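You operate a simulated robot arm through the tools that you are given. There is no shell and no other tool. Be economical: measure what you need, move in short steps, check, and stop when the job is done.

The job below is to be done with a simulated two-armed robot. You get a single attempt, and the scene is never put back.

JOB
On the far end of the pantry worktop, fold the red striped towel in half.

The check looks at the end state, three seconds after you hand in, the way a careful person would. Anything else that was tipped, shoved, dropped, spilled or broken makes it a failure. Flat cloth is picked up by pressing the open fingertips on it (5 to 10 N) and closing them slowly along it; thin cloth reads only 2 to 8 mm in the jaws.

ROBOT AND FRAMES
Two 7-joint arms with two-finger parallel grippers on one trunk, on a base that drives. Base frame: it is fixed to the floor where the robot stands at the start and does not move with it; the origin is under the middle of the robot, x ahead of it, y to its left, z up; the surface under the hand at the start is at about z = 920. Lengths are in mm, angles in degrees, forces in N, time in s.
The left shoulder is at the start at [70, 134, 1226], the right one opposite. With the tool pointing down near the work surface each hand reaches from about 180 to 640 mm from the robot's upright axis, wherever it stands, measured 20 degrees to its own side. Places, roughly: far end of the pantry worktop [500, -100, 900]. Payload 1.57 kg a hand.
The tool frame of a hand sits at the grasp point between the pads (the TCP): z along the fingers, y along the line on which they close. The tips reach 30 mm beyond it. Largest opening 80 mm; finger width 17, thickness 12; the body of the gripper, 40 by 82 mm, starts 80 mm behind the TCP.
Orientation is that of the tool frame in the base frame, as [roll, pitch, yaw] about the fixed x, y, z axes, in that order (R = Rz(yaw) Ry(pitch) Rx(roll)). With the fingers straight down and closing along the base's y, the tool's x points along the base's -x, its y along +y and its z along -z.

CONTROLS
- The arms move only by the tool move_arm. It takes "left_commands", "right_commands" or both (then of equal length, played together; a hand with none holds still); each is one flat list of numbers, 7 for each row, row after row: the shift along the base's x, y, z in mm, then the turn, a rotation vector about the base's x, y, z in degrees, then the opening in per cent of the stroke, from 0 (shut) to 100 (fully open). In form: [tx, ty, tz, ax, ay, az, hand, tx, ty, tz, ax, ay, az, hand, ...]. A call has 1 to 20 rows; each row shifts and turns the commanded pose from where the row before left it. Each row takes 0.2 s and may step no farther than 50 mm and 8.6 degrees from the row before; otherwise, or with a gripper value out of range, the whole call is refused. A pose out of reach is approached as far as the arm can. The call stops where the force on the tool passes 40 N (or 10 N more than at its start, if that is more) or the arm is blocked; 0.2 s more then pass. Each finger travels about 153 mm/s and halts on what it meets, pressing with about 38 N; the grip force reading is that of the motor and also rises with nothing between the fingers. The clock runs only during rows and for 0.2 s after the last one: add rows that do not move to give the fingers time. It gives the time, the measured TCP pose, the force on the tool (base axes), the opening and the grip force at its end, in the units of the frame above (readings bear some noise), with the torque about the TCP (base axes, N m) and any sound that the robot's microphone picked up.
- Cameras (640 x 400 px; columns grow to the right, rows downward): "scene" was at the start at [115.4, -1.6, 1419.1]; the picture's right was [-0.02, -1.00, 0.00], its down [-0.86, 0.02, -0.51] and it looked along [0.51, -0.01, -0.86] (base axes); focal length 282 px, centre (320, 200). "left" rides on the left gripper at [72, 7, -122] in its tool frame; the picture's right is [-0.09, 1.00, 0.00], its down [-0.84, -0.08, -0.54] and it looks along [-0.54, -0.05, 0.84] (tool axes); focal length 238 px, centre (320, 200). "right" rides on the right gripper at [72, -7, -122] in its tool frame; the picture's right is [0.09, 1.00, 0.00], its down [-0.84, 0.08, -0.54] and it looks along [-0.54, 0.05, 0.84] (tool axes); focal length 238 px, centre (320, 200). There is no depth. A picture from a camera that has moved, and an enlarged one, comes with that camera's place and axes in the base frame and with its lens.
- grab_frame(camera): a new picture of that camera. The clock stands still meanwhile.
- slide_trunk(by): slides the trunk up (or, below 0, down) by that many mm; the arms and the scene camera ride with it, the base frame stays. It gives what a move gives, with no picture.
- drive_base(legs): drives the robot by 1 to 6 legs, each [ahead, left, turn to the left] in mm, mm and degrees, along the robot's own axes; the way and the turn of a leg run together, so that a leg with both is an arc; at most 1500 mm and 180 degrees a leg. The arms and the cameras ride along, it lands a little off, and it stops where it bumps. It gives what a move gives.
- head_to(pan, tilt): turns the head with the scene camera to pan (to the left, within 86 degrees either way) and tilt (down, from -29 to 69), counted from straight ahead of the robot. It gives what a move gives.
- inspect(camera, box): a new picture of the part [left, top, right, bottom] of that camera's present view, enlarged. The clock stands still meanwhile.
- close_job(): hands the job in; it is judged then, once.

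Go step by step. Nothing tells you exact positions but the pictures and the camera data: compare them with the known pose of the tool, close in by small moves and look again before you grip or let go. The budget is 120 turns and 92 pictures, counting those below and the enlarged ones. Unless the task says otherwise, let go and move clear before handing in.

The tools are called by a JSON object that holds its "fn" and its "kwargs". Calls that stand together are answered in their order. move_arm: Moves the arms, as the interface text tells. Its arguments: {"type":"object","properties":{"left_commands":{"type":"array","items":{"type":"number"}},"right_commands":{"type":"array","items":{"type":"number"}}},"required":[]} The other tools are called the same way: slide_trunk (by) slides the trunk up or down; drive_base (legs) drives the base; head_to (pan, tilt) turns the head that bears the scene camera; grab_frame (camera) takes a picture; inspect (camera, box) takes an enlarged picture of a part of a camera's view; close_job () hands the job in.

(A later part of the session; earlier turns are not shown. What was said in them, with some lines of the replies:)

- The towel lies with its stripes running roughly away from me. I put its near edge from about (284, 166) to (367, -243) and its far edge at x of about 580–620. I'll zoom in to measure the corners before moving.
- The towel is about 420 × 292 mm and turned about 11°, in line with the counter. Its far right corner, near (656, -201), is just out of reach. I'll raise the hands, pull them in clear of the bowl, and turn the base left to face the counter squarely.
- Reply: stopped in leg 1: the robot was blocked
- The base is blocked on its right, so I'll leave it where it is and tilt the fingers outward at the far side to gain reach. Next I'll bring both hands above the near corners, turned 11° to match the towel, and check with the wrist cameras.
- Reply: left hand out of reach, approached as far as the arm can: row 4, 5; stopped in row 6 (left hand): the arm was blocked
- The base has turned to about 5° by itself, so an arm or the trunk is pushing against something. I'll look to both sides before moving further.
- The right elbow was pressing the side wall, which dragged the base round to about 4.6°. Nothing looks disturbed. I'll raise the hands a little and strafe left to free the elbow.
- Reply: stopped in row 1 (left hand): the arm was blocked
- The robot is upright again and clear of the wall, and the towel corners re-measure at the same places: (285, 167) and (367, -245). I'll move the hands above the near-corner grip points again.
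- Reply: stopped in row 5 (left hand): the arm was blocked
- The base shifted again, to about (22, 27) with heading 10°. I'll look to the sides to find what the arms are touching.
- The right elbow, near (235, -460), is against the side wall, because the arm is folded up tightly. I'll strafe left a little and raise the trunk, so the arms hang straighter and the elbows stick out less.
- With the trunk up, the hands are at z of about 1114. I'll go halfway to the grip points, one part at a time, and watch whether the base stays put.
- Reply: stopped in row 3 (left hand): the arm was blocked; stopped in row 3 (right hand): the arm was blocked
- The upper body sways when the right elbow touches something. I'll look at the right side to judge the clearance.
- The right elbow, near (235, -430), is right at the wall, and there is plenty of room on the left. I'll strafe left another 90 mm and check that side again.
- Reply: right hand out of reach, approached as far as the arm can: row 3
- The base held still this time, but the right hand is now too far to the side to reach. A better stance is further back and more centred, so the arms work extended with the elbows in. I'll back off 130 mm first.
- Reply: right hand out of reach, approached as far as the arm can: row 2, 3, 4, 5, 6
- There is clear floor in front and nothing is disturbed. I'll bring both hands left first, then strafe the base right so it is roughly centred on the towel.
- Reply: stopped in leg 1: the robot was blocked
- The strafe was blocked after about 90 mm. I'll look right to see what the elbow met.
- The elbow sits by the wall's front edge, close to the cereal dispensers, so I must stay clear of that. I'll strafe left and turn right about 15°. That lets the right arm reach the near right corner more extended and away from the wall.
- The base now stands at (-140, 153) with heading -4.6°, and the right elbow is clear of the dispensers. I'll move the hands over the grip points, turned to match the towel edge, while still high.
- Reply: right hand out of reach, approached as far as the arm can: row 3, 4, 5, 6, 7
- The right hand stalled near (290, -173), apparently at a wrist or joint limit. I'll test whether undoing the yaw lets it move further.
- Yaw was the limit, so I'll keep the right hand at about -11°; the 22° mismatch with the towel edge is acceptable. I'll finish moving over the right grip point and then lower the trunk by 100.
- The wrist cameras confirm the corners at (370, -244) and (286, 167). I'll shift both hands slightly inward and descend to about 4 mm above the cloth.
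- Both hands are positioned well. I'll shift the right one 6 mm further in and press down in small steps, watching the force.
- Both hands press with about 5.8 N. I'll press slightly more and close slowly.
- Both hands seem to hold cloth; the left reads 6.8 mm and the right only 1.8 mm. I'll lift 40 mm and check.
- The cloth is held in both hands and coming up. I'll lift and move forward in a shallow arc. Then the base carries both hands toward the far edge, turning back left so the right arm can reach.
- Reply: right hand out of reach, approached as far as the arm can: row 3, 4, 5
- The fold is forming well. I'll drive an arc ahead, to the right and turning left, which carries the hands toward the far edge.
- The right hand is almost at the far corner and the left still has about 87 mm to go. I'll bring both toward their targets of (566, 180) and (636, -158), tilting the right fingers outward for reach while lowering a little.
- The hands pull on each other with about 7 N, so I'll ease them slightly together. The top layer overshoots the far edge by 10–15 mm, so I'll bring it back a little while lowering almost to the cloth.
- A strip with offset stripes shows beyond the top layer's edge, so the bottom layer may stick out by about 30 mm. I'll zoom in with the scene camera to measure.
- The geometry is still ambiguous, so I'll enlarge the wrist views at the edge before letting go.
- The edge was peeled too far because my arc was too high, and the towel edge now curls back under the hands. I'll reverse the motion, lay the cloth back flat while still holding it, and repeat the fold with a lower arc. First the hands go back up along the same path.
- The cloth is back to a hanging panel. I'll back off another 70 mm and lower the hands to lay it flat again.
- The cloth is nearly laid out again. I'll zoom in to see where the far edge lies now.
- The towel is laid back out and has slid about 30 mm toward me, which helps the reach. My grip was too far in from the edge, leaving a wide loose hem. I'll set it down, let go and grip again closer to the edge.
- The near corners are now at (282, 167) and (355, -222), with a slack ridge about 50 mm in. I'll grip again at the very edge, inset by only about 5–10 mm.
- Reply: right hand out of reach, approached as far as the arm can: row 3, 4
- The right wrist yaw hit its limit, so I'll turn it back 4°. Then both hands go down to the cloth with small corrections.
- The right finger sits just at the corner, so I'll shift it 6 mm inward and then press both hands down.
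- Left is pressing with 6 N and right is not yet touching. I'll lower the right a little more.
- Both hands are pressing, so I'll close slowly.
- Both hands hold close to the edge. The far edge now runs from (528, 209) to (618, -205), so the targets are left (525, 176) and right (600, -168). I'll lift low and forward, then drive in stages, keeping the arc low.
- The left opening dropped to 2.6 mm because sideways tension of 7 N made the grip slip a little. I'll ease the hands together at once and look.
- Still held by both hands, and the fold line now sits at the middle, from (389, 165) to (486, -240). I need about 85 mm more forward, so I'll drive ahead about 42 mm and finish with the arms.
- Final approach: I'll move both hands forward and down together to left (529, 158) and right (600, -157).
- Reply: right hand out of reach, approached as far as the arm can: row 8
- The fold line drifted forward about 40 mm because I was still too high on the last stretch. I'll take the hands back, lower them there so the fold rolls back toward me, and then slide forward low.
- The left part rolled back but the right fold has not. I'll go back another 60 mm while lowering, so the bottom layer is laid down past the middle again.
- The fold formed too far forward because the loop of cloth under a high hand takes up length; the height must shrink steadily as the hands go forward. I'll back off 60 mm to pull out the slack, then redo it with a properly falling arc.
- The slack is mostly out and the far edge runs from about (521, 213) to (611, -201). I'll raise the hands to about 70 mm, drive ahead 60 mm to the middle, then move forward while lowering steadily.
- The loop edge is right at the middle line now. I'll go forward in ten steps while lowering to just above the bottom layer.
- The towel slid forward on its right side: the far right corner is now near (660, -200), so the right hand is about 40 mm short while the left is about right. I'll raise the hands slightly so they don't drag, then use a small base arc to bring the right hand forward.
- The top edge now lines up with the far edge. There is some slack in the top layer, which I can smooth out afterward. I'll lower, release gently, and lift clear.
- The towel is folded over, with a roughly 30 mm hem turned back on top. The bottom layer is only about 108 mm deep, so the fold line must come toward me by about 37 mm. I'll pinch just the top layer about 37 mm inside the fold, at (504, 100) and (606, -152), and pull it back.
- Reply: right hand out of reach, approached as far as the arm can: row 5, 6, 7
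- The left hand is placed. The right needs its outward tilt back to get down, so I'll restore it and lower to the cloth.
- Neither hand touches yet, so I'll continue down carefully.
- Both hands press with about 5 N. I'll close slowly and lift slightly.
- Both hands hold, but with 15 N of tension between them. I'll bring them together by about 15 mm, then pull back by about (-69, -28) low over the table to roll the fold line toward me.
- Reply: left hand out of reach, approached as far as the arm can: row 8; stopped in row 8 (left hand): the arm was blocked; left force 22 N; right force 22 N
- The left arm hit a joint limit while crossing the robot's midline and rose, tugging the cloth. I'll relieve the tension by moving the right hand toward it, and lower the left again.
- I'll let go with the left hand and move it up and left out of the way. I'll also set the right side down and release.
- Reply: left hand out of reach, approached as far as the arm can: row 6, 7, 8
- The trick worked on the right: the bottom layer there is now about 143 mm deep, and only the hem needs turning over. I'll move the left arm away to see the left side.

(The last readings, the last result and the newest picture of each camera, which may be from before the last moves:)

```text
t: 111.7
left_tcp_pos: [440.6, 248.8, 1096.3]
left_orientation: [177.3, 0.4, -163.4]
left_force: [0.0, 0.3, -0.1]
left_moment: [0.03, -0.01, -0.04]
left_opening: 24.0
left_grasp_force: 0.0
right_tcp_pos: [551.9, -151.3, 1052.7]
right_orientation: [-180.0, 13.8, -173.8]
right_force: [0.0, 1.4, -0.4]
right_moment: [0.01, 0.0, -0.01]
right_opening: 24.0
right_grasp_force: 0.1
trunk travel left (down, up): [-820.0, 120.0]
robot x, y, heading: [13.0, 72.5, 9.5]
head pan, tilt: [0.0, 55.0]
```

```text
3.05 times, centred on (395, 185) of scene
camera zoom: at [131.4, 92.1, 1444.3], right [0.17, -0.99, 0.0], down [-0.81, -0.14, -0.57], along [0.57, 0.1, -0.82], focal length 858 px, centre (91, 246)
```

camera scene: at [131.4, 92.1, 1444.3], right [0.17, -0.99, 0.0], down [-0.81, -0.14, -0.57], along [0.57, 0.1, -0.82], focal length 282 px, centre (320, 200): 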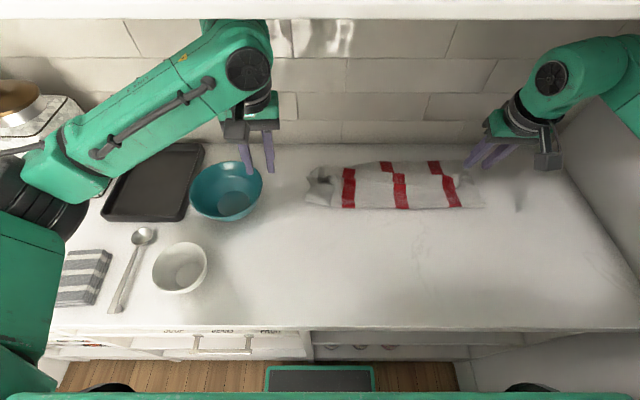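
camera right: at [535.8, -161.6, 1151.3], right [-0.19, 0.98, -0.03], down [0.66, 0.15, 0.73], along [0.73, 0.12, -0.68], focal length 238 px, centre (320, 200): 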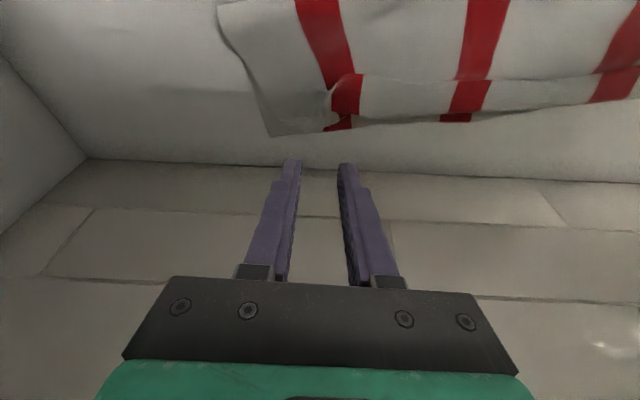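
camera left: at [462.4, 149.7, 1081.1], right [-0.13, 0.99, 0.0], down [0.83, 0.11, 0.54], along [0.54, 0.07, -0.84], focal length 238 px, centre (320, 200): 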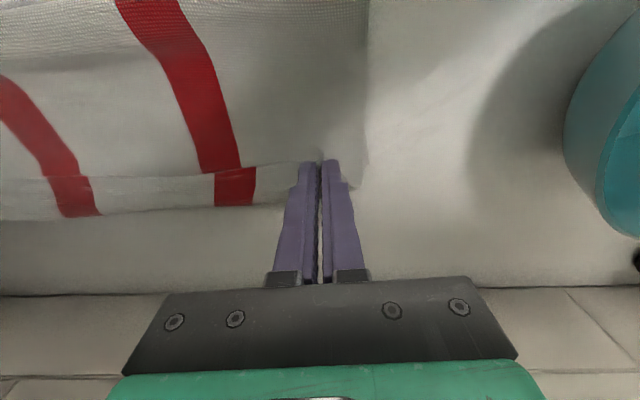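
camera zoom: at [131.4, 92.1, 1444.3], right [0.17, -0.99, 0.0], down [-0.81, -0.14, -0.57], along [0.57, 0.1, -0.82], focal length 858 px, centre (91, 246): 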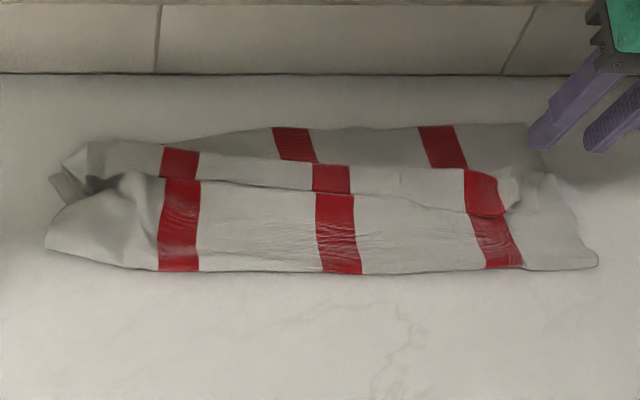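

The right side looks good now. What remains is a hem about 30–45 mm wide, turned back on the top layer along the far side. I'll pinch that hem with the right hand near its free edge, around (583, -126), and flip it over toward the far edge.

{"fn": "move_arm", "kwargs": {"right_commands": [5, 4, 0, 0, -2, 0, 45, 5, 4, -15, 0, -2, 0, 45, 5, 4, -15, 0, -2, 0, 45, 5, 4, -15, 0, -2, 0, 45, 5, 4, -15, 0, 0, 0, 45, 6, 5, -15, 0, 0, 0, 45, 0, 0, -10, 0, 0, 0, 45, 0, 0, 0, 0, 0, 0, 45]}}

{"fn": "inspect", "kwargs": {"camera": "right", "box": [160, 60, 480, 260]}}

```text
t: 113.5
left_tcp_pos: [438.7, 249.3, 1094.6]
left_orientation: [177.4, 0.3, -163.7]
left_force: [0.3, 0.4, -0.9]
left_moment: [0.02, 0.02, 0.02]
left_opening: 24.0
left_grasp_force: 0.1
right_tcp_pos: [583.7, -125.7, 966.8]
right_orientation: [-179.1, 21.8, -173.6]
right_force: [0.3, -0.8, 0.3]
right_moment: [-0.01, -0.02, -0.01]
right_opening: 36.1
right_grasp_force: 0.1
trunk travel left (down, up): [-820.0, 120.0]
robot x, y, heading: [13.4, 72.4, 9.5]
head pan, tilt: [0.0, 55.0]
```

```text
2.00 times, centred on (320, 160) of right
camera zoom: at [472.2, -142.2, 1052.6], right [-0.19, 0.98, -0.05], down [0.56, 0.15, 0.81], along [0.8, 0.13, -0.58], focal length 477 px, centre (320, 280)
```

zoom: 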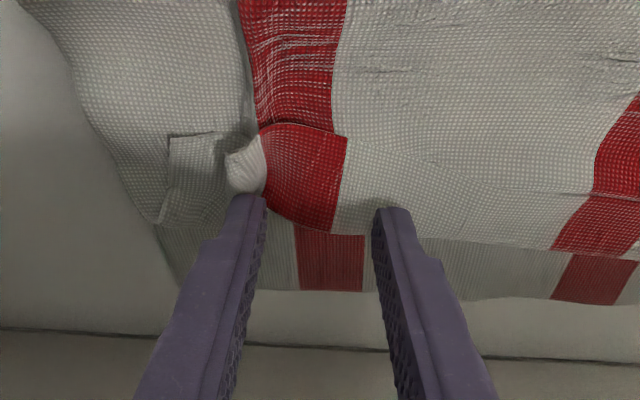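

The view is clear: the hem's free edge is at x≈568, the bend at x≈614 and the bottom far edge at x≈661. Flipping the 46 mm hem will land it exactly on the far edge. I'll shift back 14 mm and press down.

{"fn": "move_arm", "kwargs": {"right_commands": [-7, 0, 0, 0, 0, 0, 45, -7, 0, -3, 0, 0, 0, 45, 0, 0, -3, 0, 0, 0, 45, 0, 0, -2, 0, 0, 0, 45, 0, 0, -2, 0, 0, 0, 45, 0, 0, 0, 0, 0, 0, 45]}}

```text
t: 114.9
left_tcp_pos: [438.9, 248.2, 1096.2]
left_orientation: [177.4, 0.5, -163.5]
left_force: [0.9, -0.6, -0.4]
left_moment: [0.02, 0.0, 0.0]
left_opening: 23.9
left_grasp_force: 0.1
right_tcp_pos: [570.2, -124.0, 958.0]
right_orientation: [-179.1, 21.7, -173.6]
right_force: [-0.4, -0.6, 0.8]
right_moment: [-0.02, 0.01, -0.02]
right_opening: 36.0
right_grasp_force: 0.0
trunk travel left (down, up): [-820.0, 120.0]
robot x, y, heading: [11.3, 72.5, 9.6]
head pan, tilt: [0.0, 55.0]
```

{"fn": "move_arm", "kwargs": {"right_commands": [0, 0, -1.5, 0, 0, 0, 45, 0, 0, -1.5, 0, 0, 0, 45, 0, 0, 0, 0, 0, 0, 45]}}

```text
t: 115.7
left_tcp_pos: [439.5, 248.9, 1095.6]
left_orientation: [177.4, 0.3, -163.5]
left_force: [-0.6, -0.6, -0.8]
left_moment: [0.0, 0.04, 0.0]
left_opening: 24.1
left_grasp_force: 0.1
right_tcp_pos: [571.5, -124.9, 954.7]
right_orientation: [-179.1, 21.8, -173.6]
right_force: [-1.0, -0.7, 3.4]
right_moment: [-0.03, -0.01, -0.01]
right_opening: 36.3
right_grasp_force: 0.1
trunk travel left (down, up): [-820.0, 120.0]
robot x, y, heading: [11.0, 74.2, 9.7]
head pan, tilt: [0.0, 55.0]
```

There is light contact at 3.4 N, so I'll close slowly and lift a little.

{"fn": "move_arm", "kwargs": {"right_commands": [0, 0, -0.5, 0, 0, 0, 45, 0, 0, 0, 0, 0, 0, 41, 0, 0, 0, 0, 0, 0, 37, 0, 0, 0, 0, 0, 0, 33, 0, 0, 0, 0, 0, 0, 29, 0, 0, 0, 0, 0, 0, 25, 0, 0, 0, 0, 0, 0, 21, 0, 0, 0, 0, 0, 0, 17, 0, 0, 0, 0, 0, 0, 13, 0, 0, 0, 0, 0, 0, 9, 0, 0, 0, 0, 0, 0, 5, 0, 0, 0, 0, 0, 0, 0, 0, 0, 0, 0, 0, 0, 0, 0, 0, 8, 0, 0, 0, 0, 4, 0, 10, 0, 0, 0, 0, 4, 0, 10, 0, 0, 0, 0, 0, 0, 0, 0, 0, 0, 0]}}

{"fn": "inspect", "kwargs": {"camera": "right", "box": [160, 60, 480, 260]}}

```text
t: 119.3
left_tcp_pos: [439.9, 248.2, 1095.8]
left_orientation: [177.4, 0.4, -163.5]
left_force: [0.8, 0.7, 0.1]
left_moment: [-0.04, -0.01, 0.01]
left_opening: 24.0
left_grasp_force: 0.0
right_tcp_pos: [578.5, -123.5, 981.0]
right_orientation: [-179.1, 21.7, -173.6]
right_force: [0.3, 0.0, -0.9]
right_moment: [-0.02, 0.02, 0.0]
right_opening: 3.9
right_grasp_force: 24.2
trunk travel left (down, up): [-820.0, 120.0]
robot x, y, heading: [13.7, 74.7, 9.7]
head pan, tilt: [0.0, 55.0]
```

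```text
2.00 times, centred on (320, 160) of right
camera zoom: at [467.0, -140.9, 1066.9], right [-0.19, 0.98, -0.05], down [0.56, 0.15, 0.81], along [0.8, 0.13, -0.58], focal length 477 px, centre (320, 280)
```

zoom: 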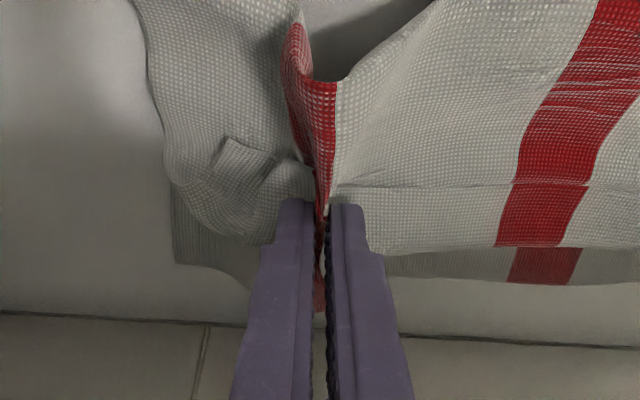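

The pinch caught both the hem and the layer beneath it. I'll set it back down and open. Then I'll try again with a much lighter touch so only the hem is taken.

{"fn": "move_arm", "kwargs": {"right_commands": [-3, 0, -8, 0, 0, 0, 0, -3, 0, -8, 0, 0, 0, 0, 0, 0, -6, 0, 0, 0, 0, 0, 0, 0, 0, 0, 0, 10, 0, 0, 0, 0, 0, 0, 25, 0, 0, 0, 0, 0, 0, 40, 0, 0, 12, 0, 0, 0, 40, 0, 0, 0, 0, 0, 0, 40]}}

{"fn": "inspect", "kwargs": {"camera": "right", "box": [160, 60, 480, 260]}}

```text
t: 121.1
left_tcp_pos: [439.8, 247.4, 1095.8]
left_orientation: [177.4, 0.4, -163.5]
left_force: [-0.8, 0.8, 0.8]
left_moment: [0.02, 0.0, -0.01]
left_opening: 24.0
left_grasp_force: 0.0
right_tcp_pos: [572.3, -123.6, 969.9]
right_orientation: [-179.1, 21.7, -173.6]
right_force: [0.0, 0.4, -0.8]
right_moment: [0.03, 0.01, 0.0]
right_opening: 32.0
right_grasp_force: 0.0
trunk travel left (down, up): [-820.0, 120.0]
robot x, y, heading: [12.3, 71.2, 9.7]
head pan, tilt: [0.0, 55.0]
```

```text
2.00 times, centred on (320, 160) of right
camera zoom: at [460.0, -141.3, 1056.5], right [-0.19, 0.98, -0.05], down [0.56, 0.15, 0.81], along [0.8, 0.13, -0.58], focal length 477 px, centre (320, 280)
```

zoom: 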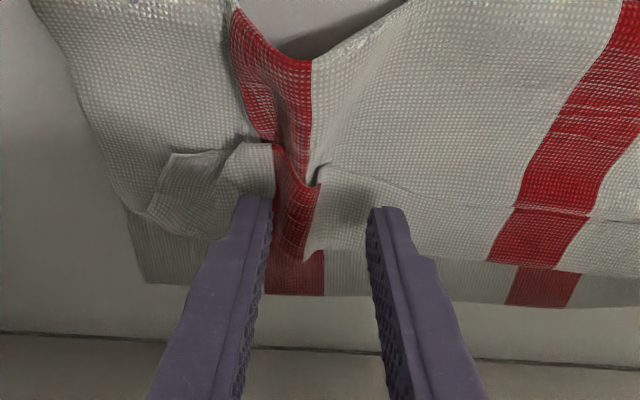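

A second try there would likely take both layers again. The loose corner tab of the top layer at about (585, -171) lies on the bottom layer alone, and pulling that tab out to the far right corner should unroll the hem. I'll move over the tab.

{"fn": "move_arm", "kwargs": {"right_commands": [0, -8, 5, 0, 0, 0, 35, 0, -10, 0, 0, 0, 0, 35, 0, -10, 0, 0, 0, 0, 35, 1, -10, -4, 0, 0, 0, 35, 1, -9, -4, 0, 0, 0, 35, 0, 0, 0, 0, 0, 0, 35]}}

{"fn": "inspect", "kwargs": {"camera": "right", "box": [160, 60, 480, 260]}}

```text
t: 122.5
left_tcp_pos: [438.4, 248.2, 1095.5]
left_orientation: [177.3, 0.3, -163.5]
left_force: [-0.4, -0.4, -0.3]
left_moment: [0.04, 0.02, -0.01]
left_opening: 23.9
left_grasp_force: 0.1
right_tcp_pos: [574.9, -171.1, 969.5]
right_orientation: [-179.1, 21.7, -173.6]
right_force: [0.6, 0.2, -0.8]
right_moment: [0.0, 0.02, 0.02]
right_opening: 28.2
right_grasp_force: 0.0
trunk travel left (down, up): [-820.0, 120.0]
robot x, y, heading: [19.1, 72.7, 9.6]
head pan, tilt: [0.0, 55.0]
```

```text
2.00 times, centred on (320, 160) of right
camera zoom: at [462.7, -188.9, 1055.7], right [-0.19, 0.98, -0.05], down [0.56, 0.15, 0.81], along [0.8, 0.13, -0.58], focal length 477 px, centre (320, 280)
```

zoom: 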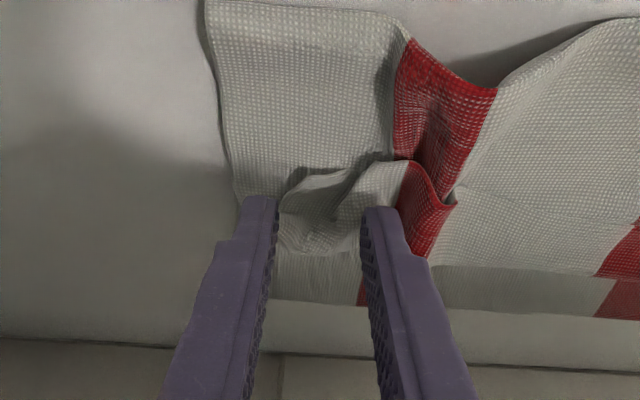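

The tab's hem edge stands slightly raised between the fingers. I'll lower only part way, without pressing, and close so that only the raised hem is taken.

{"fn": "move_arm", "kwargs": {"right_commands": [0, 0, -5, 0, 0, 0, 35, 0, 0, -4, 0, 0, 0, 35, 0, 0, -2, 0, 0, 0, 35, 0, 0, 0, 0, 0, 0, 28, 0, 0, 0, 0, 0, 0, 22, 0, 0, 0, 0, 0, 0, 16, 0, 0, 0, 0, 0, 0, 11, 0, 0, 0, 0, 0, 0, 6, 0, 0, 0, 0, 0, 0, 2, 0, 0, 0, 0, 0, 0, 0, 0, 0, 0, 0, 0, 0, 0, 0, 0, 8, 0, 0, 0, 0, 2, 0, 10, 0, 0, 0, 0, 2, 0, 10, 0, 0, 0, 0, 0, 0, 0, 0, 0, 0, 0]}}

{"fn": "inspect", "kwargs": {"camera": "right", "box": [160, 60, 480, 260]}}

```text
t: 125.7
left_tcp_pos: [440.1, 248.0, 1095.1]
left_orientation: [177.4, 0.4, -163.5]
left_force: [0.2, 0.2, 0.0]
left_moment: [-0.02, -0.05, -0.03]
left_opening: 24.1
left_grasp_force: 0.0
right_tcp_pos: [578.7, -172.1, 985.2]
right_orientation: [-179.0, 21.7, -173.7]
right_force: [-0.6, -0.2, -0.2]
right_moment: [0.01, -0.01, 0.02]
right_opening: 1.5
right_grasp_force: 23.6
trunk travel left (down, up): [-820.0, 120.0]
robot x, y, heading: [12.8, 73.4, 9.6]
head pan, tilt: [0.0, 55.0]
```

```text
2.00 times, centred on (320, 160) of right
camera zoom: at [467.4, -189.2, 1071.0], right [-0.19, 0.98, -0.05], down [0.56, 0.15, 0.81], along [0.8, 0.13, -0.58], focal length 477 px, centre (320, 280)
```

zoom: 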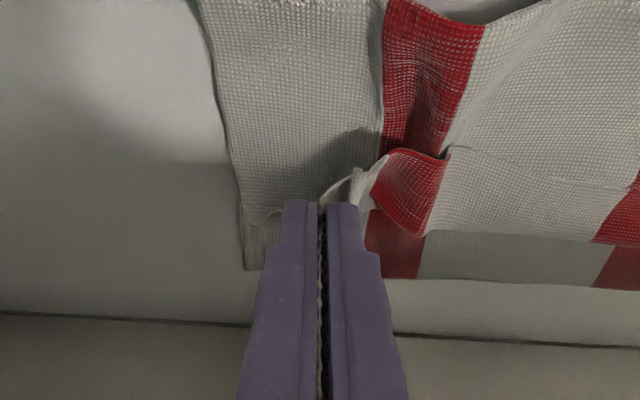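

Only the hem is held this time. I'll carry it up and over toward the far right corner and lower it, adding a bit more outward tilt for reach.

{"fn": "move_arm", "kwargs": {"right_commands": [8, 0, 8, 0, -3, 0, 0, 10, 0, 6, 0, -3, 0, 0, 12, -1, 0, 0, -3, 0, 0, 12, -1, 0, 0, -2, 0, 0, 12, -1, -4, 0, 0, 0, 0, 12, -1, -6, 0, 0, 0, 0, 8, -1, -8, 0, 0, 0, 0, 6, -1, -8, 0, 0, 0, 0, 0, 0, 0, 0, 0, 0, 0]}}

{"fn": "inspect", "kwargs": {"camera": "right", "box": [160, 60, 480, 260]}}

```text
t: 127.7
left_tcp_pos: [438.3, 247.7, 1095.0]
left_orientation: [177.3, 0.4, -163.4]
left_force: [-1.0, -0.2, -0.5]
left_moment: [-0.01, 0.02, -0.05]
left_opening: 24.0
left_grasp_force: 0.2
right_tcp_pos: [659.6, -177.7, 972.0]
right_orientation: [-177.6, 32.8, -172.9]
right_force: [-0.4, 0.4, 0.8]
right_moment: [0.01, 0.01, 0.04]
right_opening: 1.5
right_grasp_force: 23.0
trunk travel left (down, up): [-820.0, 120.0]
robot x, y, heading: [10.3, 72.5, 9.8]
head pan, tilt: [0.0, 55.0]
```

```text
2.00 times, centred on (320, 160) of right
camera zoom: at [533.8, -195.3, 1036.2], right [-0.18, 0.98, -0.08], down [0.4, 0.15, 0.9], along [0.9, 0.13, -0.42], focal length 477 px, centre (320, 280)
```

zoom: 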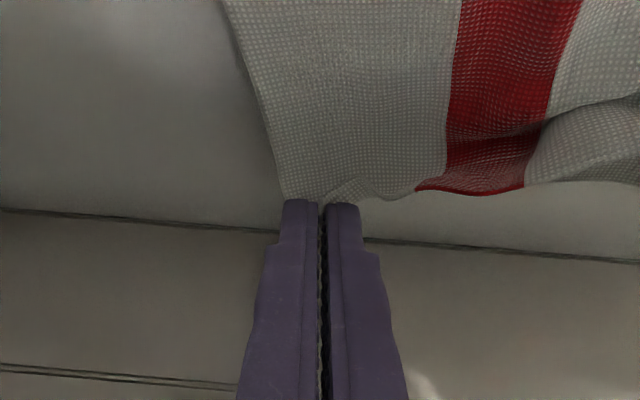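

The right corner is unrolled and lies along the far edge. I'll lower it, release, lift away, and look at the whole towel.

{"fn": "move_arm", "kwargs": {"right_commands": [0, 0, -6, 0, 0, 0, 0, -2, 0, -5, 0, 0, 0, 0, 0, 0, 0, 0, 0, 0, 8, 0, 0, 0, 0, 0, 0, 20, 0, 0, 5, 0, 0, 0, 25, -5, 0, 20, 0, 0, 0, 25, -20, 0, 25, 0, 4, 0, 25, -25, 5, 20, 0, 4, 0, 25, -25, 0, 10, 0, 4, 0, 25, 0, 0, 0, 0, 0, 0, 25]}}

{"fn": "inspect", "kwargs": {"camera": "scene", "box": [290, 140, 500, 230]}}

```text
t: 129.9
left_tcp_pos: [439.2, 247.8, 1096.3]
left_orientation: [177.4, 0.3, -163.4]
left_force: [0.2, 0.1, 0.1]
left_moment: [-0.01, 0.0, 0.0]
left_opening: 23.9
left_grasp_force: 0.0
right_tcp_pos: [579.3, -175.9, 1041.9]
right_orientation: [-179.3, 20.6, -173.6]
right_force: [0.2, 0.5, 0.5]
right_moment: [-0.02, -0.02, 0.0]
right_opening: 20.2
right_grasp_force: 0.2
trunk travel left (down, up): [-820.0, 120.0]
robot x, y, heading: [12.6, 72.1, 9.6]
head pan, tilt: [0.0, 55.0]
```

```text
3.05 times, centred on (395, 185) of scene
camera zoom: at [131.4, 92.5, 1444.3], right [0.17, -0.99, 0.0], down [-0.81, -0.14, -0.57], along [0.57, 0.1, -0.82], focal length 858 px, centre (91, 246)
```

zoom: 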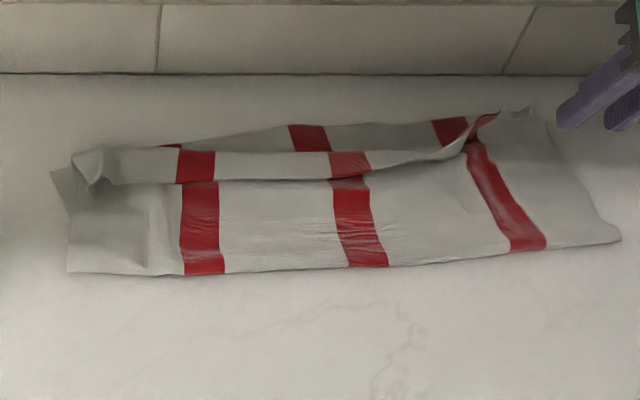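

The right corner matches now. The left side is still shallow: its fold edge near (470, 167) should come toward me by about 45 mm, and the hem must be flipped there too. I'll use the left hand to pinch the top layer about 30 mm inside the fold at (506, 138) and pull it back.

{"fn": "move_arm", "kwargs": {"left_commands": [8, -14, -5, 0, 0, 0, 45, 9, -14, -10, 0, 0, 0, 45, 9, -14, -18, 0, 0, 0, 45, 9, -14, -18, 0, 0, 0, 45, 8, -14, -18, 0, 0, 0, 45, 8, -14, -18, 0, 0, 0, 45, 8, -13, -18, 0, 0, 0, 45, 8, -13, -18, 0, 0, 0, 45, 0, 0, -12, 0, 0, 0, 45, 0, 0, -3, 0, 0, 0, 45, 0, 0, 0, 0, 0, 0, 45]}}

{"fn": "inspect", "kwargs": {"camera": "left", "box": [160, 40, 480, 240]}}

```text
t: 132.3
left_tcp_pos: [506.3, 139.9, 958.0]
left_orientation: [177.4, 0.2, -163.5]
left_force: [0.7, -0.5, 1.2]
left_moment: [0.01, 0.02, -0.02]
left_opening: 36.0
left_grasp_force: 0.0
right_tcp_pos: [580.9, -175.6, 1041.6]
right_orientation: [-179.2, 20.7, -173.6]
right_force: [-0.4, 0.0, 0.0]
right_moment: [-0.01, -0.01, 0.01]
right_opening: 20.1
right_grasp_force: 0.0
trunk travel left (down, up): [-820.0, 120.0]
robot x, y, heading: [14.1, 68.9, 9.6]
head pan, tilt: [0.0, 55.0]
```

```text
2.00 times, centred on (320, 140) of left
camera zoom: at [436.9, 120.0, 1079.7], right [-0.19, 0.98, 0.05], down [0.83, 0.14, 0.54], along [0.53, 0.14, -0.84], focal length 477 px, centre (320, 320)
```

zoom: 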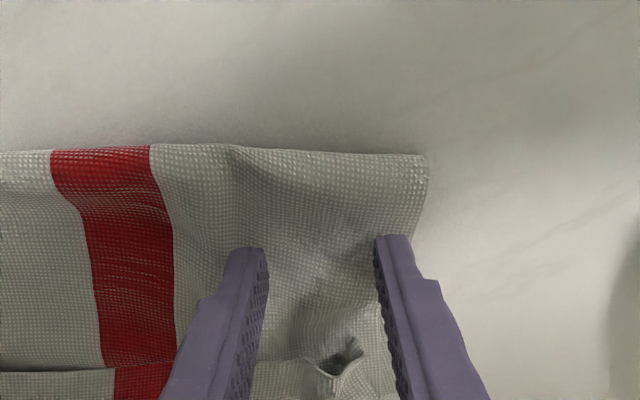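

The left fold edge is at x≈470 and the fingers are about 34 mm inside it, on the top layer. I'll press lightly.

{"fn": "move_arm", "kwargs": {"left_commands": [0, 0, -2, 0, 0, 0, 45, 0, 0, -2, 0, 0, 0, 45, 0, 0, 0, 0, 0, 0, 45]}}

```text
t: 133.1
left_tcp_pos: [505.0, 140.7, 953.7]
left_orientation: [177.4, 0.4, -163.6]
left_force: [-1.0, 0.5, 0.7]
left_moment: [-0.01, 0.02, 0.0]
left_opening: 35.8
left_grasp_force: 0.1
right_tcp_pos: [580.3, -174.3, 1041.8]
right_orientation: [-179.2, 20.7, -173.6]
right_force: [0.9, 0.3, -0.6]
right_moment: [0.0, 0.0, 0.04]
right_opening: 20.1
right_grasp_force: 0.1
trunk travel left (down, up): [-820.0, 120.0]
robot x, y, heading: [12.6, 72.8, 9.5]
head pan, tilt: [0.0, 55.0]
```

{"fn": "move_arm", "kwargs": {"left_commands": [0, 0, -1, 0, 0, 0, 45, 0, 0, -0.7, 0, 0, 0, 45, 0, 0, 0, 0, 0, 0, 45]}}

```text
t: 133.9
left_tcp_pos: [506.1, 140.4, 952.9]
left_orientation: [177.4, 0.3, -163.5]
left_force: [-0.2, 1.3, 2.3]
left_moment: [-0.05, 0.01, -0.01]
left_opening: 36.2
left_grasp_force: 0.1
right_tcp_pos: [580.3, -174.0, 1043.3]
right_orientation: [-179.2, 20.7, -173.6]
right_force: [-1.1, 0.8, -0.1]
right_moment: [-0.01, 0.01, -0.01]
right_opening: 19.9
right_grasp_force: 0.0
trunk travel left (down, up): [-820.0, 120.0]
robot x, y, heading: [11.8, 73.6, 9.6]
head pan, tilt: [0.0, 55.0]
```

There is 2.3 N of contact. I'll close slowly, lift 8 mm, pull back 68 mm, lower and release.

{"fn": "move_arm", "kwargs": {"left_commands": [0, 0, -0.7, 0, 0, 0, 41, 0, 0, 0, 0, 0, 0, 37, 0, 0, 0, 0, 0, 0, 33, 0, 0, 0, 0, 0, 0, 29, 0, 0, 0, 0, 0, 0, 25, 0, 0, 0, 0, 0, 0, 21, 0, 0, 0, 0, 0, 0, 17, 0, 0, 0, 0, 0, 0, 13, 0, 0, 0, 0, 0, 0, 9, 0, 0, 0, 0, 0, 0, 5, 0, 0, 0, 0, 0, 0, 0, 0, 0, 0, 0, 0, 0, 0, 0, 0, 5, 0, 0, 0, 0, -4, 0, 4, 0, 0, 0, 0, -8, -1, 0, 0, 0, 0, 0, 0, 0, 0, 0, 0, 0, 0]}}

{"fn": "move_arm", "kwargs": {"left_commands": [-9, -1, 0, 0, 0, 0, 0, -9, -1, 0, 0, 0, 0, 0, -9, -1, 0, 0, 0, 0, 0, -9, -1, 0, 0, 0, 0, 0, -9, -1, 0, 0, 0, 0, 0, -9, -1, 0, 0, 0, 0, 0, -6, 0, -3, 0, 0, 0, 0, 0, 0, -4, 0, 0, 0, 0, 0, 0, 0, 0, 0, 0, 0]}}

{"fn": "inspect", "kwargs": {"camera": "scene", "box": [290, 130, 510, 240]}}

```text
t: 137.3
left_tcp_pos: [493.4, 138.7, 960.8]
left_orientation: [177.5, 0.2, -163.5]
left_force: [0.0, -0.3, 0.2]
left_moment: [0.01, 0.03, -0.03]
left_opening: 2.9
left_grasp_force: 24.8
right_tcp_pos: [579.7, -174.9, 1042.1]
right_orientation: [-179.2, 20.8, -173.6]
right_force: [-0.5, 1.1, -0.5]
right_moment: [-0.02, 0.01, 0.01]
right_opening: 19.9
right_grasp_force: 0.0
trunk travel left (down, up): [-820.0, 120.0]
robot x, y, heading: [12.7, 72.2, 9.7]
head pan, tilt: [0.0, 55.0]
```

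```text
t: 139.3
left_tcp_pos: [433.5, 133.3, 953.4]
left_orientation: [177.4, 0.5, -163.5]
left_force: [1.1, 1.2, 1.9]
left_moment: [0.02, 0.02, -0.01]
left_opening: 3.1
left_grasp_force: 24.4
right_tcp_pos: [580.1, -175.1, 1042.8]
right_orientation: [-179.1, 20.7, -173.7]
right_force: [-1.0, -0.6, 0.2]
right_moment: [-0.02, 0.03, 0.05]
right_opening: 20.1
right_grasp_force: 0.1
trunk travel left (down, up): [-820.0, 120.0]
robot x, y, heading: [12.3, 69.7, 9.5]
head pan, tilt: [0.0, 55.0]
```

```text
2.91 times, centred on (400, 185) of scene
camera zoom: at [130.8, 92.6, 1444.4], right [0.17, -0.99, 0.0], down [-0.81, -0.14, -0.57], along [0.57, 0.1, -0.82], focal length 819 px, centre (87, 244)
```

zoom: 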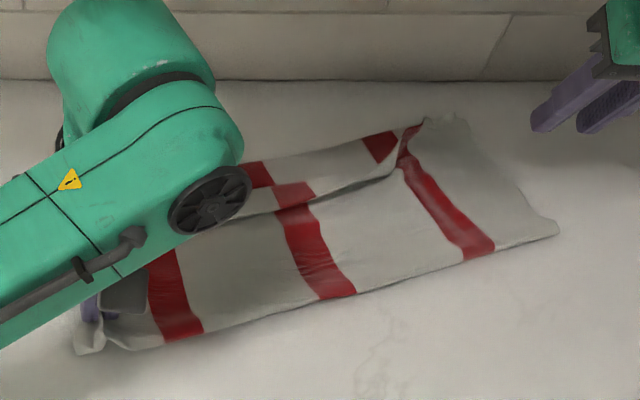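

The fold line is straight now, and the left edge has come back. I'll release the left hand, move it clear, and take a look.

{"fn": "move_arm", "kwargs": {"left_commands": [0, 0, 0, 0, 0, 0, 10, 0, 0, 0, 0, 0, 0, 25, 0, 0, 0, 0, 0, 0, 35, 0, 0, 10, 0, 0, 0, 35, 0, 0, 25, 0, 0, 0, 35, 0, 15, 30, 0, 0, 0, 35, 0, 20, 35, 0, 0, 0, 35, 0, 25, 30, 0, 0, 0, 35, 0, 30, 10, 0, 0, 0, 35, 0, 30, 0, 0, 0, 0, 35, 0, 0, 0, 0, 0, 0, 35]}}

{"fn": "inspect", "kwargs": {"camera": "scene", "box": [280, 130, 500, 260]}}

```text
t: 141.7
left_tcp_pos: [437.1, 250.7, 1098.1]
left_orientation: [177.4, 0.4, -163.5]
left_force: [-0.6, -0.5, 0.1]
left_moment: [0.03, 0.02, 0.01]
left_opening: 27.9
left_grasp_force: 0.0
right_tcp_pos: [579.3, -175.2, 1041.1]
right_orientation: [-179.2, 20.7, -173.6]
right_force: [-0.2, 0.1, 0.8]
right_moment: [0.01, -0.02, 0.01]
right_opening: 20.0
right_grasp_force: 0.1
trunk travel left (down, up): [-820.0, 120.0]
robot x, y, heading: [13.8, 73.0, 9.5]
head pan, tilt: [0.0, 55.0]
```

```text
2.91 times, centred on (390, 195) of scene
camera zoom: at [131.2, 91.7, 1444.3], right [0.17, -0.99, 0.0], down [-0.81, -0.14, -0.57], along [0.57, 0.1, -0.82], focal length 819 px, centre (116, 214)
```

zoom: 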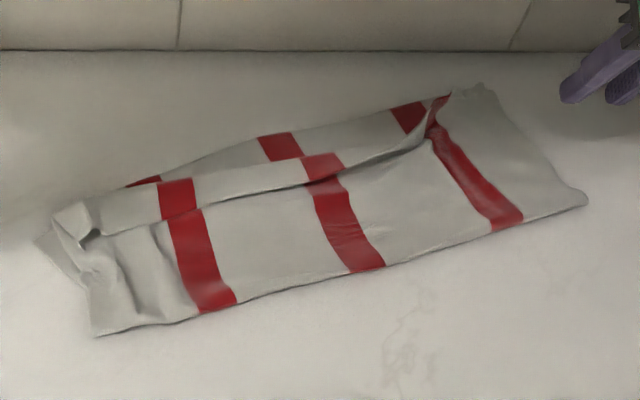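

The left hem tab still has to be flipped; it stands raised around (468, 172). I'll bring the left hand over it and check with the wrist camera before closing shallowly, as I did on the right.

{"fn": "move_arm", "kwargs": {"left_commands": [4, -10, -10, 0, 0, 0, 40, 5, -12, -18, 0, 0, 0, 40, 5, -12, -20, 0, 0, 0, 40, 5, -12, -20, 0, 0, 0, 40, 5, -12, -20, 0, 0, 0, 40, 5, -12, -20, 0, 0, 0, 40, 4, -11, -16, 0, 0, 0, 40, 0, 0, 0, 0, 0, 0, 40]}}

{"fn": "inspect", "kwargs": {"camera": "left", "box": [160, 60, 480, 260]}}

```text
t: 143.5
left_tcp_pos: [468.8, 173.8, 967.9]
left_orientation: [177.4, 0.4, -163.5]
left_force: [0.1, -0.4, 0.1]
left_moment: [0.02, 0.01, 0.03]
left_opening: 31.9
left_grasp_force: 0.0
right_tcp_pos: [580.8, -174.8, 1043.2]
right_orientation: [-179.2, 20.6, -173.6]
right_force: [0.0, -0.4, -0.1]
right_moment: [-0.01, -0.02, 0.0]
right_opening: 19.9
right_grasp_force: 0.0
trunk travel left (down, up): [-820.0, 120.0]
robot x, y, heading: [14.9, 76.3, 10.0]
head pan, tilt: [0.0, 55.0]
```

```text
2.00 times, centred on (320, 160) of left
camera zoom: at [399.1, 154.2, 1089.8], right [-0.19, 0.98, 0.05], down [0.83, 0.14, 0.54], along [0.53, 0.14, -0.84], focal length 477 px, centre (320, 280)
```

zoom: 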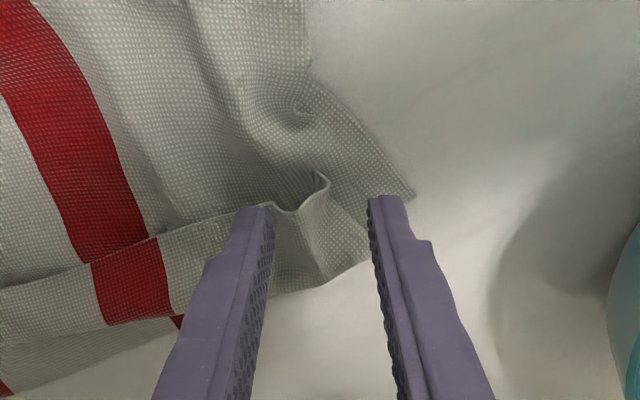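

The hem's free edge stands up between the fingers, and the bottom layer's corner is at (460, 209). I'll close shallowly on the hem, lift it over, and set its corner on the bottom corner.

{"fn": "move_arm", "kwargs": {"left_commands": [0, 0, -4, 0, 0, 0, 40, 0, 0, -3, 0, 0, 0, 40, 0, 0, 0, 0, 0, 0, 32, 0, 0, 0, 0, 0, 0, 25, 0, 0, 0, 0, 0, 0, 18, 0, 0, 0, 0, 0, 0, 12, 0, 0, 0, 0, 0, 0, 6, 0, 0, 0, 0, 0, 0, 0, 0, 0, 0, 0, 0, 0, 0, 0, 0, 10, 0, 0, 0, 0, 5, 2, 12, 0, 0, 0, 0, 10, 6, 10, 0, 0, 0, 0, 12, 7, 4, 0, 0, 0, 0, 12, 7, -6, 0, 0, 0, 0, 0, 0, 0, 0, 0, 0, 0]}}

{"fn": "inspect", "kwargs": {"camera": "left", "box": [100, 0, 500, 250]}}

```text
t: 146.7
left_tcp_pos: [505.9, 194.8, 993.3]
left_orientation: [177.4, 0.5, -163.6]
left_force: [0.6, -0.5, 0.4]
left_moment: [-0.04, 0.0, -0.04]
left_opening: 2.1
left_grasp_force: 24.1
right_tcp_pos: [580.6, -174.4, 1042.9]
right_orientation: [-179.2, 20.6, -173.6]
right_force: [0.4, 0.0, 0.0]
right_moment: [0.01, 0.02, -0.03]
right_opening: 20.1
right_grasp_force: 0.1
trunk travel left (down, up): [-820.0, 120.0]
robot x, y, heading: [12.9, 72.9, 9.5]
head pan, tilt: [0.0, 55.0]
```

```text
1.60 times, centred on (300, 125) of left
camera zoom: at [436.7, 175.1, 1114.4], right [-0.19, 0.98, 0.05], down [0.83, 0.14, 0.54], along [0.53, 0.14, -0.84], focal length 381 px, centre (352, 320)
```

zoom: 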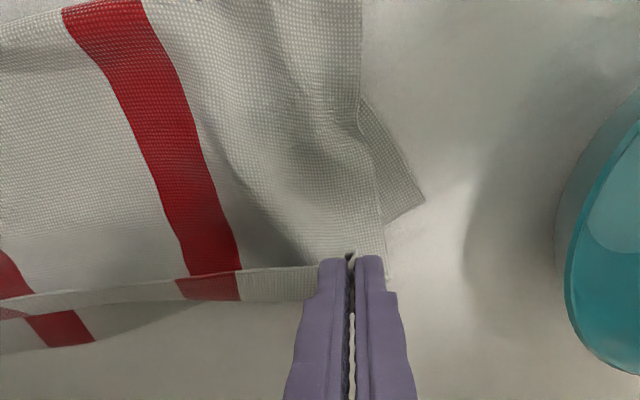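

The left hem has unrolled cleanly. I'll bring the corner slightly back toward the bottom layer's corner, lower it, release, and raise both hands clear.

{"fn": "move_arm", "kwargs": {"left_commands": [-4, 1, -6, 0, 0, 0, 0, -5, 1, -8, 0, 0, 0, 0, -5, 1, -8, 0, 0, 0, 0, -4, 1, -7, 0, 0, 0, 0, -2, 0, -6, 0, 0, 0, 0, 0, 0, 0, 0, 0, 0, 0, 0, 0, 0, 0, 0, 0, 8, 0, 0, 0, 0, 0, 0, 20, 0, 0, 5, 0, 0, 0, 25, 0, 0, 20, 0, 0, 0, 25, 0, 0, 30, 0, 0, 0, 25, -10, 15, 35, 0, 0, 0, 25, -15, 20, 30, 0, 0, 0, 25, -15, 20, 10, 0, 0, 0, 25, 0, 0, 0, 0, 0, 0, 25]}}

{"fn": "inspect", "kwargs": {"camera": "scene", "box": [280, 130, 500, 260]}}

```text
t: 149.9
left_tcp_pos: [445.7, 251.8, 1088.6]
left_orientation: [177.5, 0.3, -163.6]
left_force: [-0.3, 0.2, -0.1]
left_moment: [0.0, -0.02, -0.01]
left_opening: 20.0
left_grasp_force: 0.2
right_tcp_pos: [580.7, -174.7, 1041.5]
right_orientation: [-179.2, 20.7, -173.6]
right_force: [0.4, 0.0, -0.4]
right_moment: [0.01, 0.02, -0.02]
right_opening: 19.9
right_grasp_force: 0.1
trunk travel left (down, up): [-820.0, 120.0]
robot x, y, heading: [15.4, 74.0, 9.4]
head pan, tilt: [0.0, 55.0]
```

```text
2.91 times, centred on (390, 195) of scene
camera zoom: at [131.5, 92.1, 1444.3], right [0.17, -0.99, 0.0], down [-0.81, -0.14, -0.57], along [0.57, 0.1, -0.82], focal length 819 px, centre (116, 214)
```

zoom: 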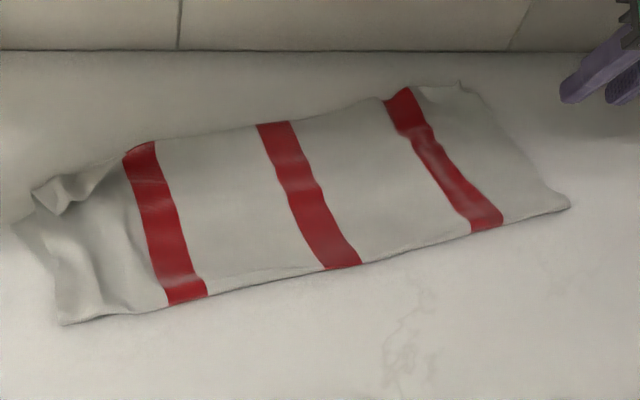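

The towel now lies folded in half, with the top layer reaching the far edge along its length, and only the left corner is slightly wrinkled. Both hands are open and clear, and nothing else looks disturbed, so I'm handing in.

{"fn": "close_job", "kwargs": {}}

```text
The job is handed in.
```

I folded the red striped towel in half on the far end of the worktop and handed the job in. The top layer reaches the far edge along its length.

- **Fold quality:** the left corner is slightly wrinkled, and the bottom layer's corner sticks out a little there. The bottom layer was still shallower on the left (about 94 mm) than on the right (about 130 mm) when last measured.
- **Position:** the towel slid and turned during the work, so it no longer lies parallel to the counter.
- **Other objects:** the right elbow pressed against the side wall several times early on and shifted the base. I saw nothing tipped or moved in the pictures.
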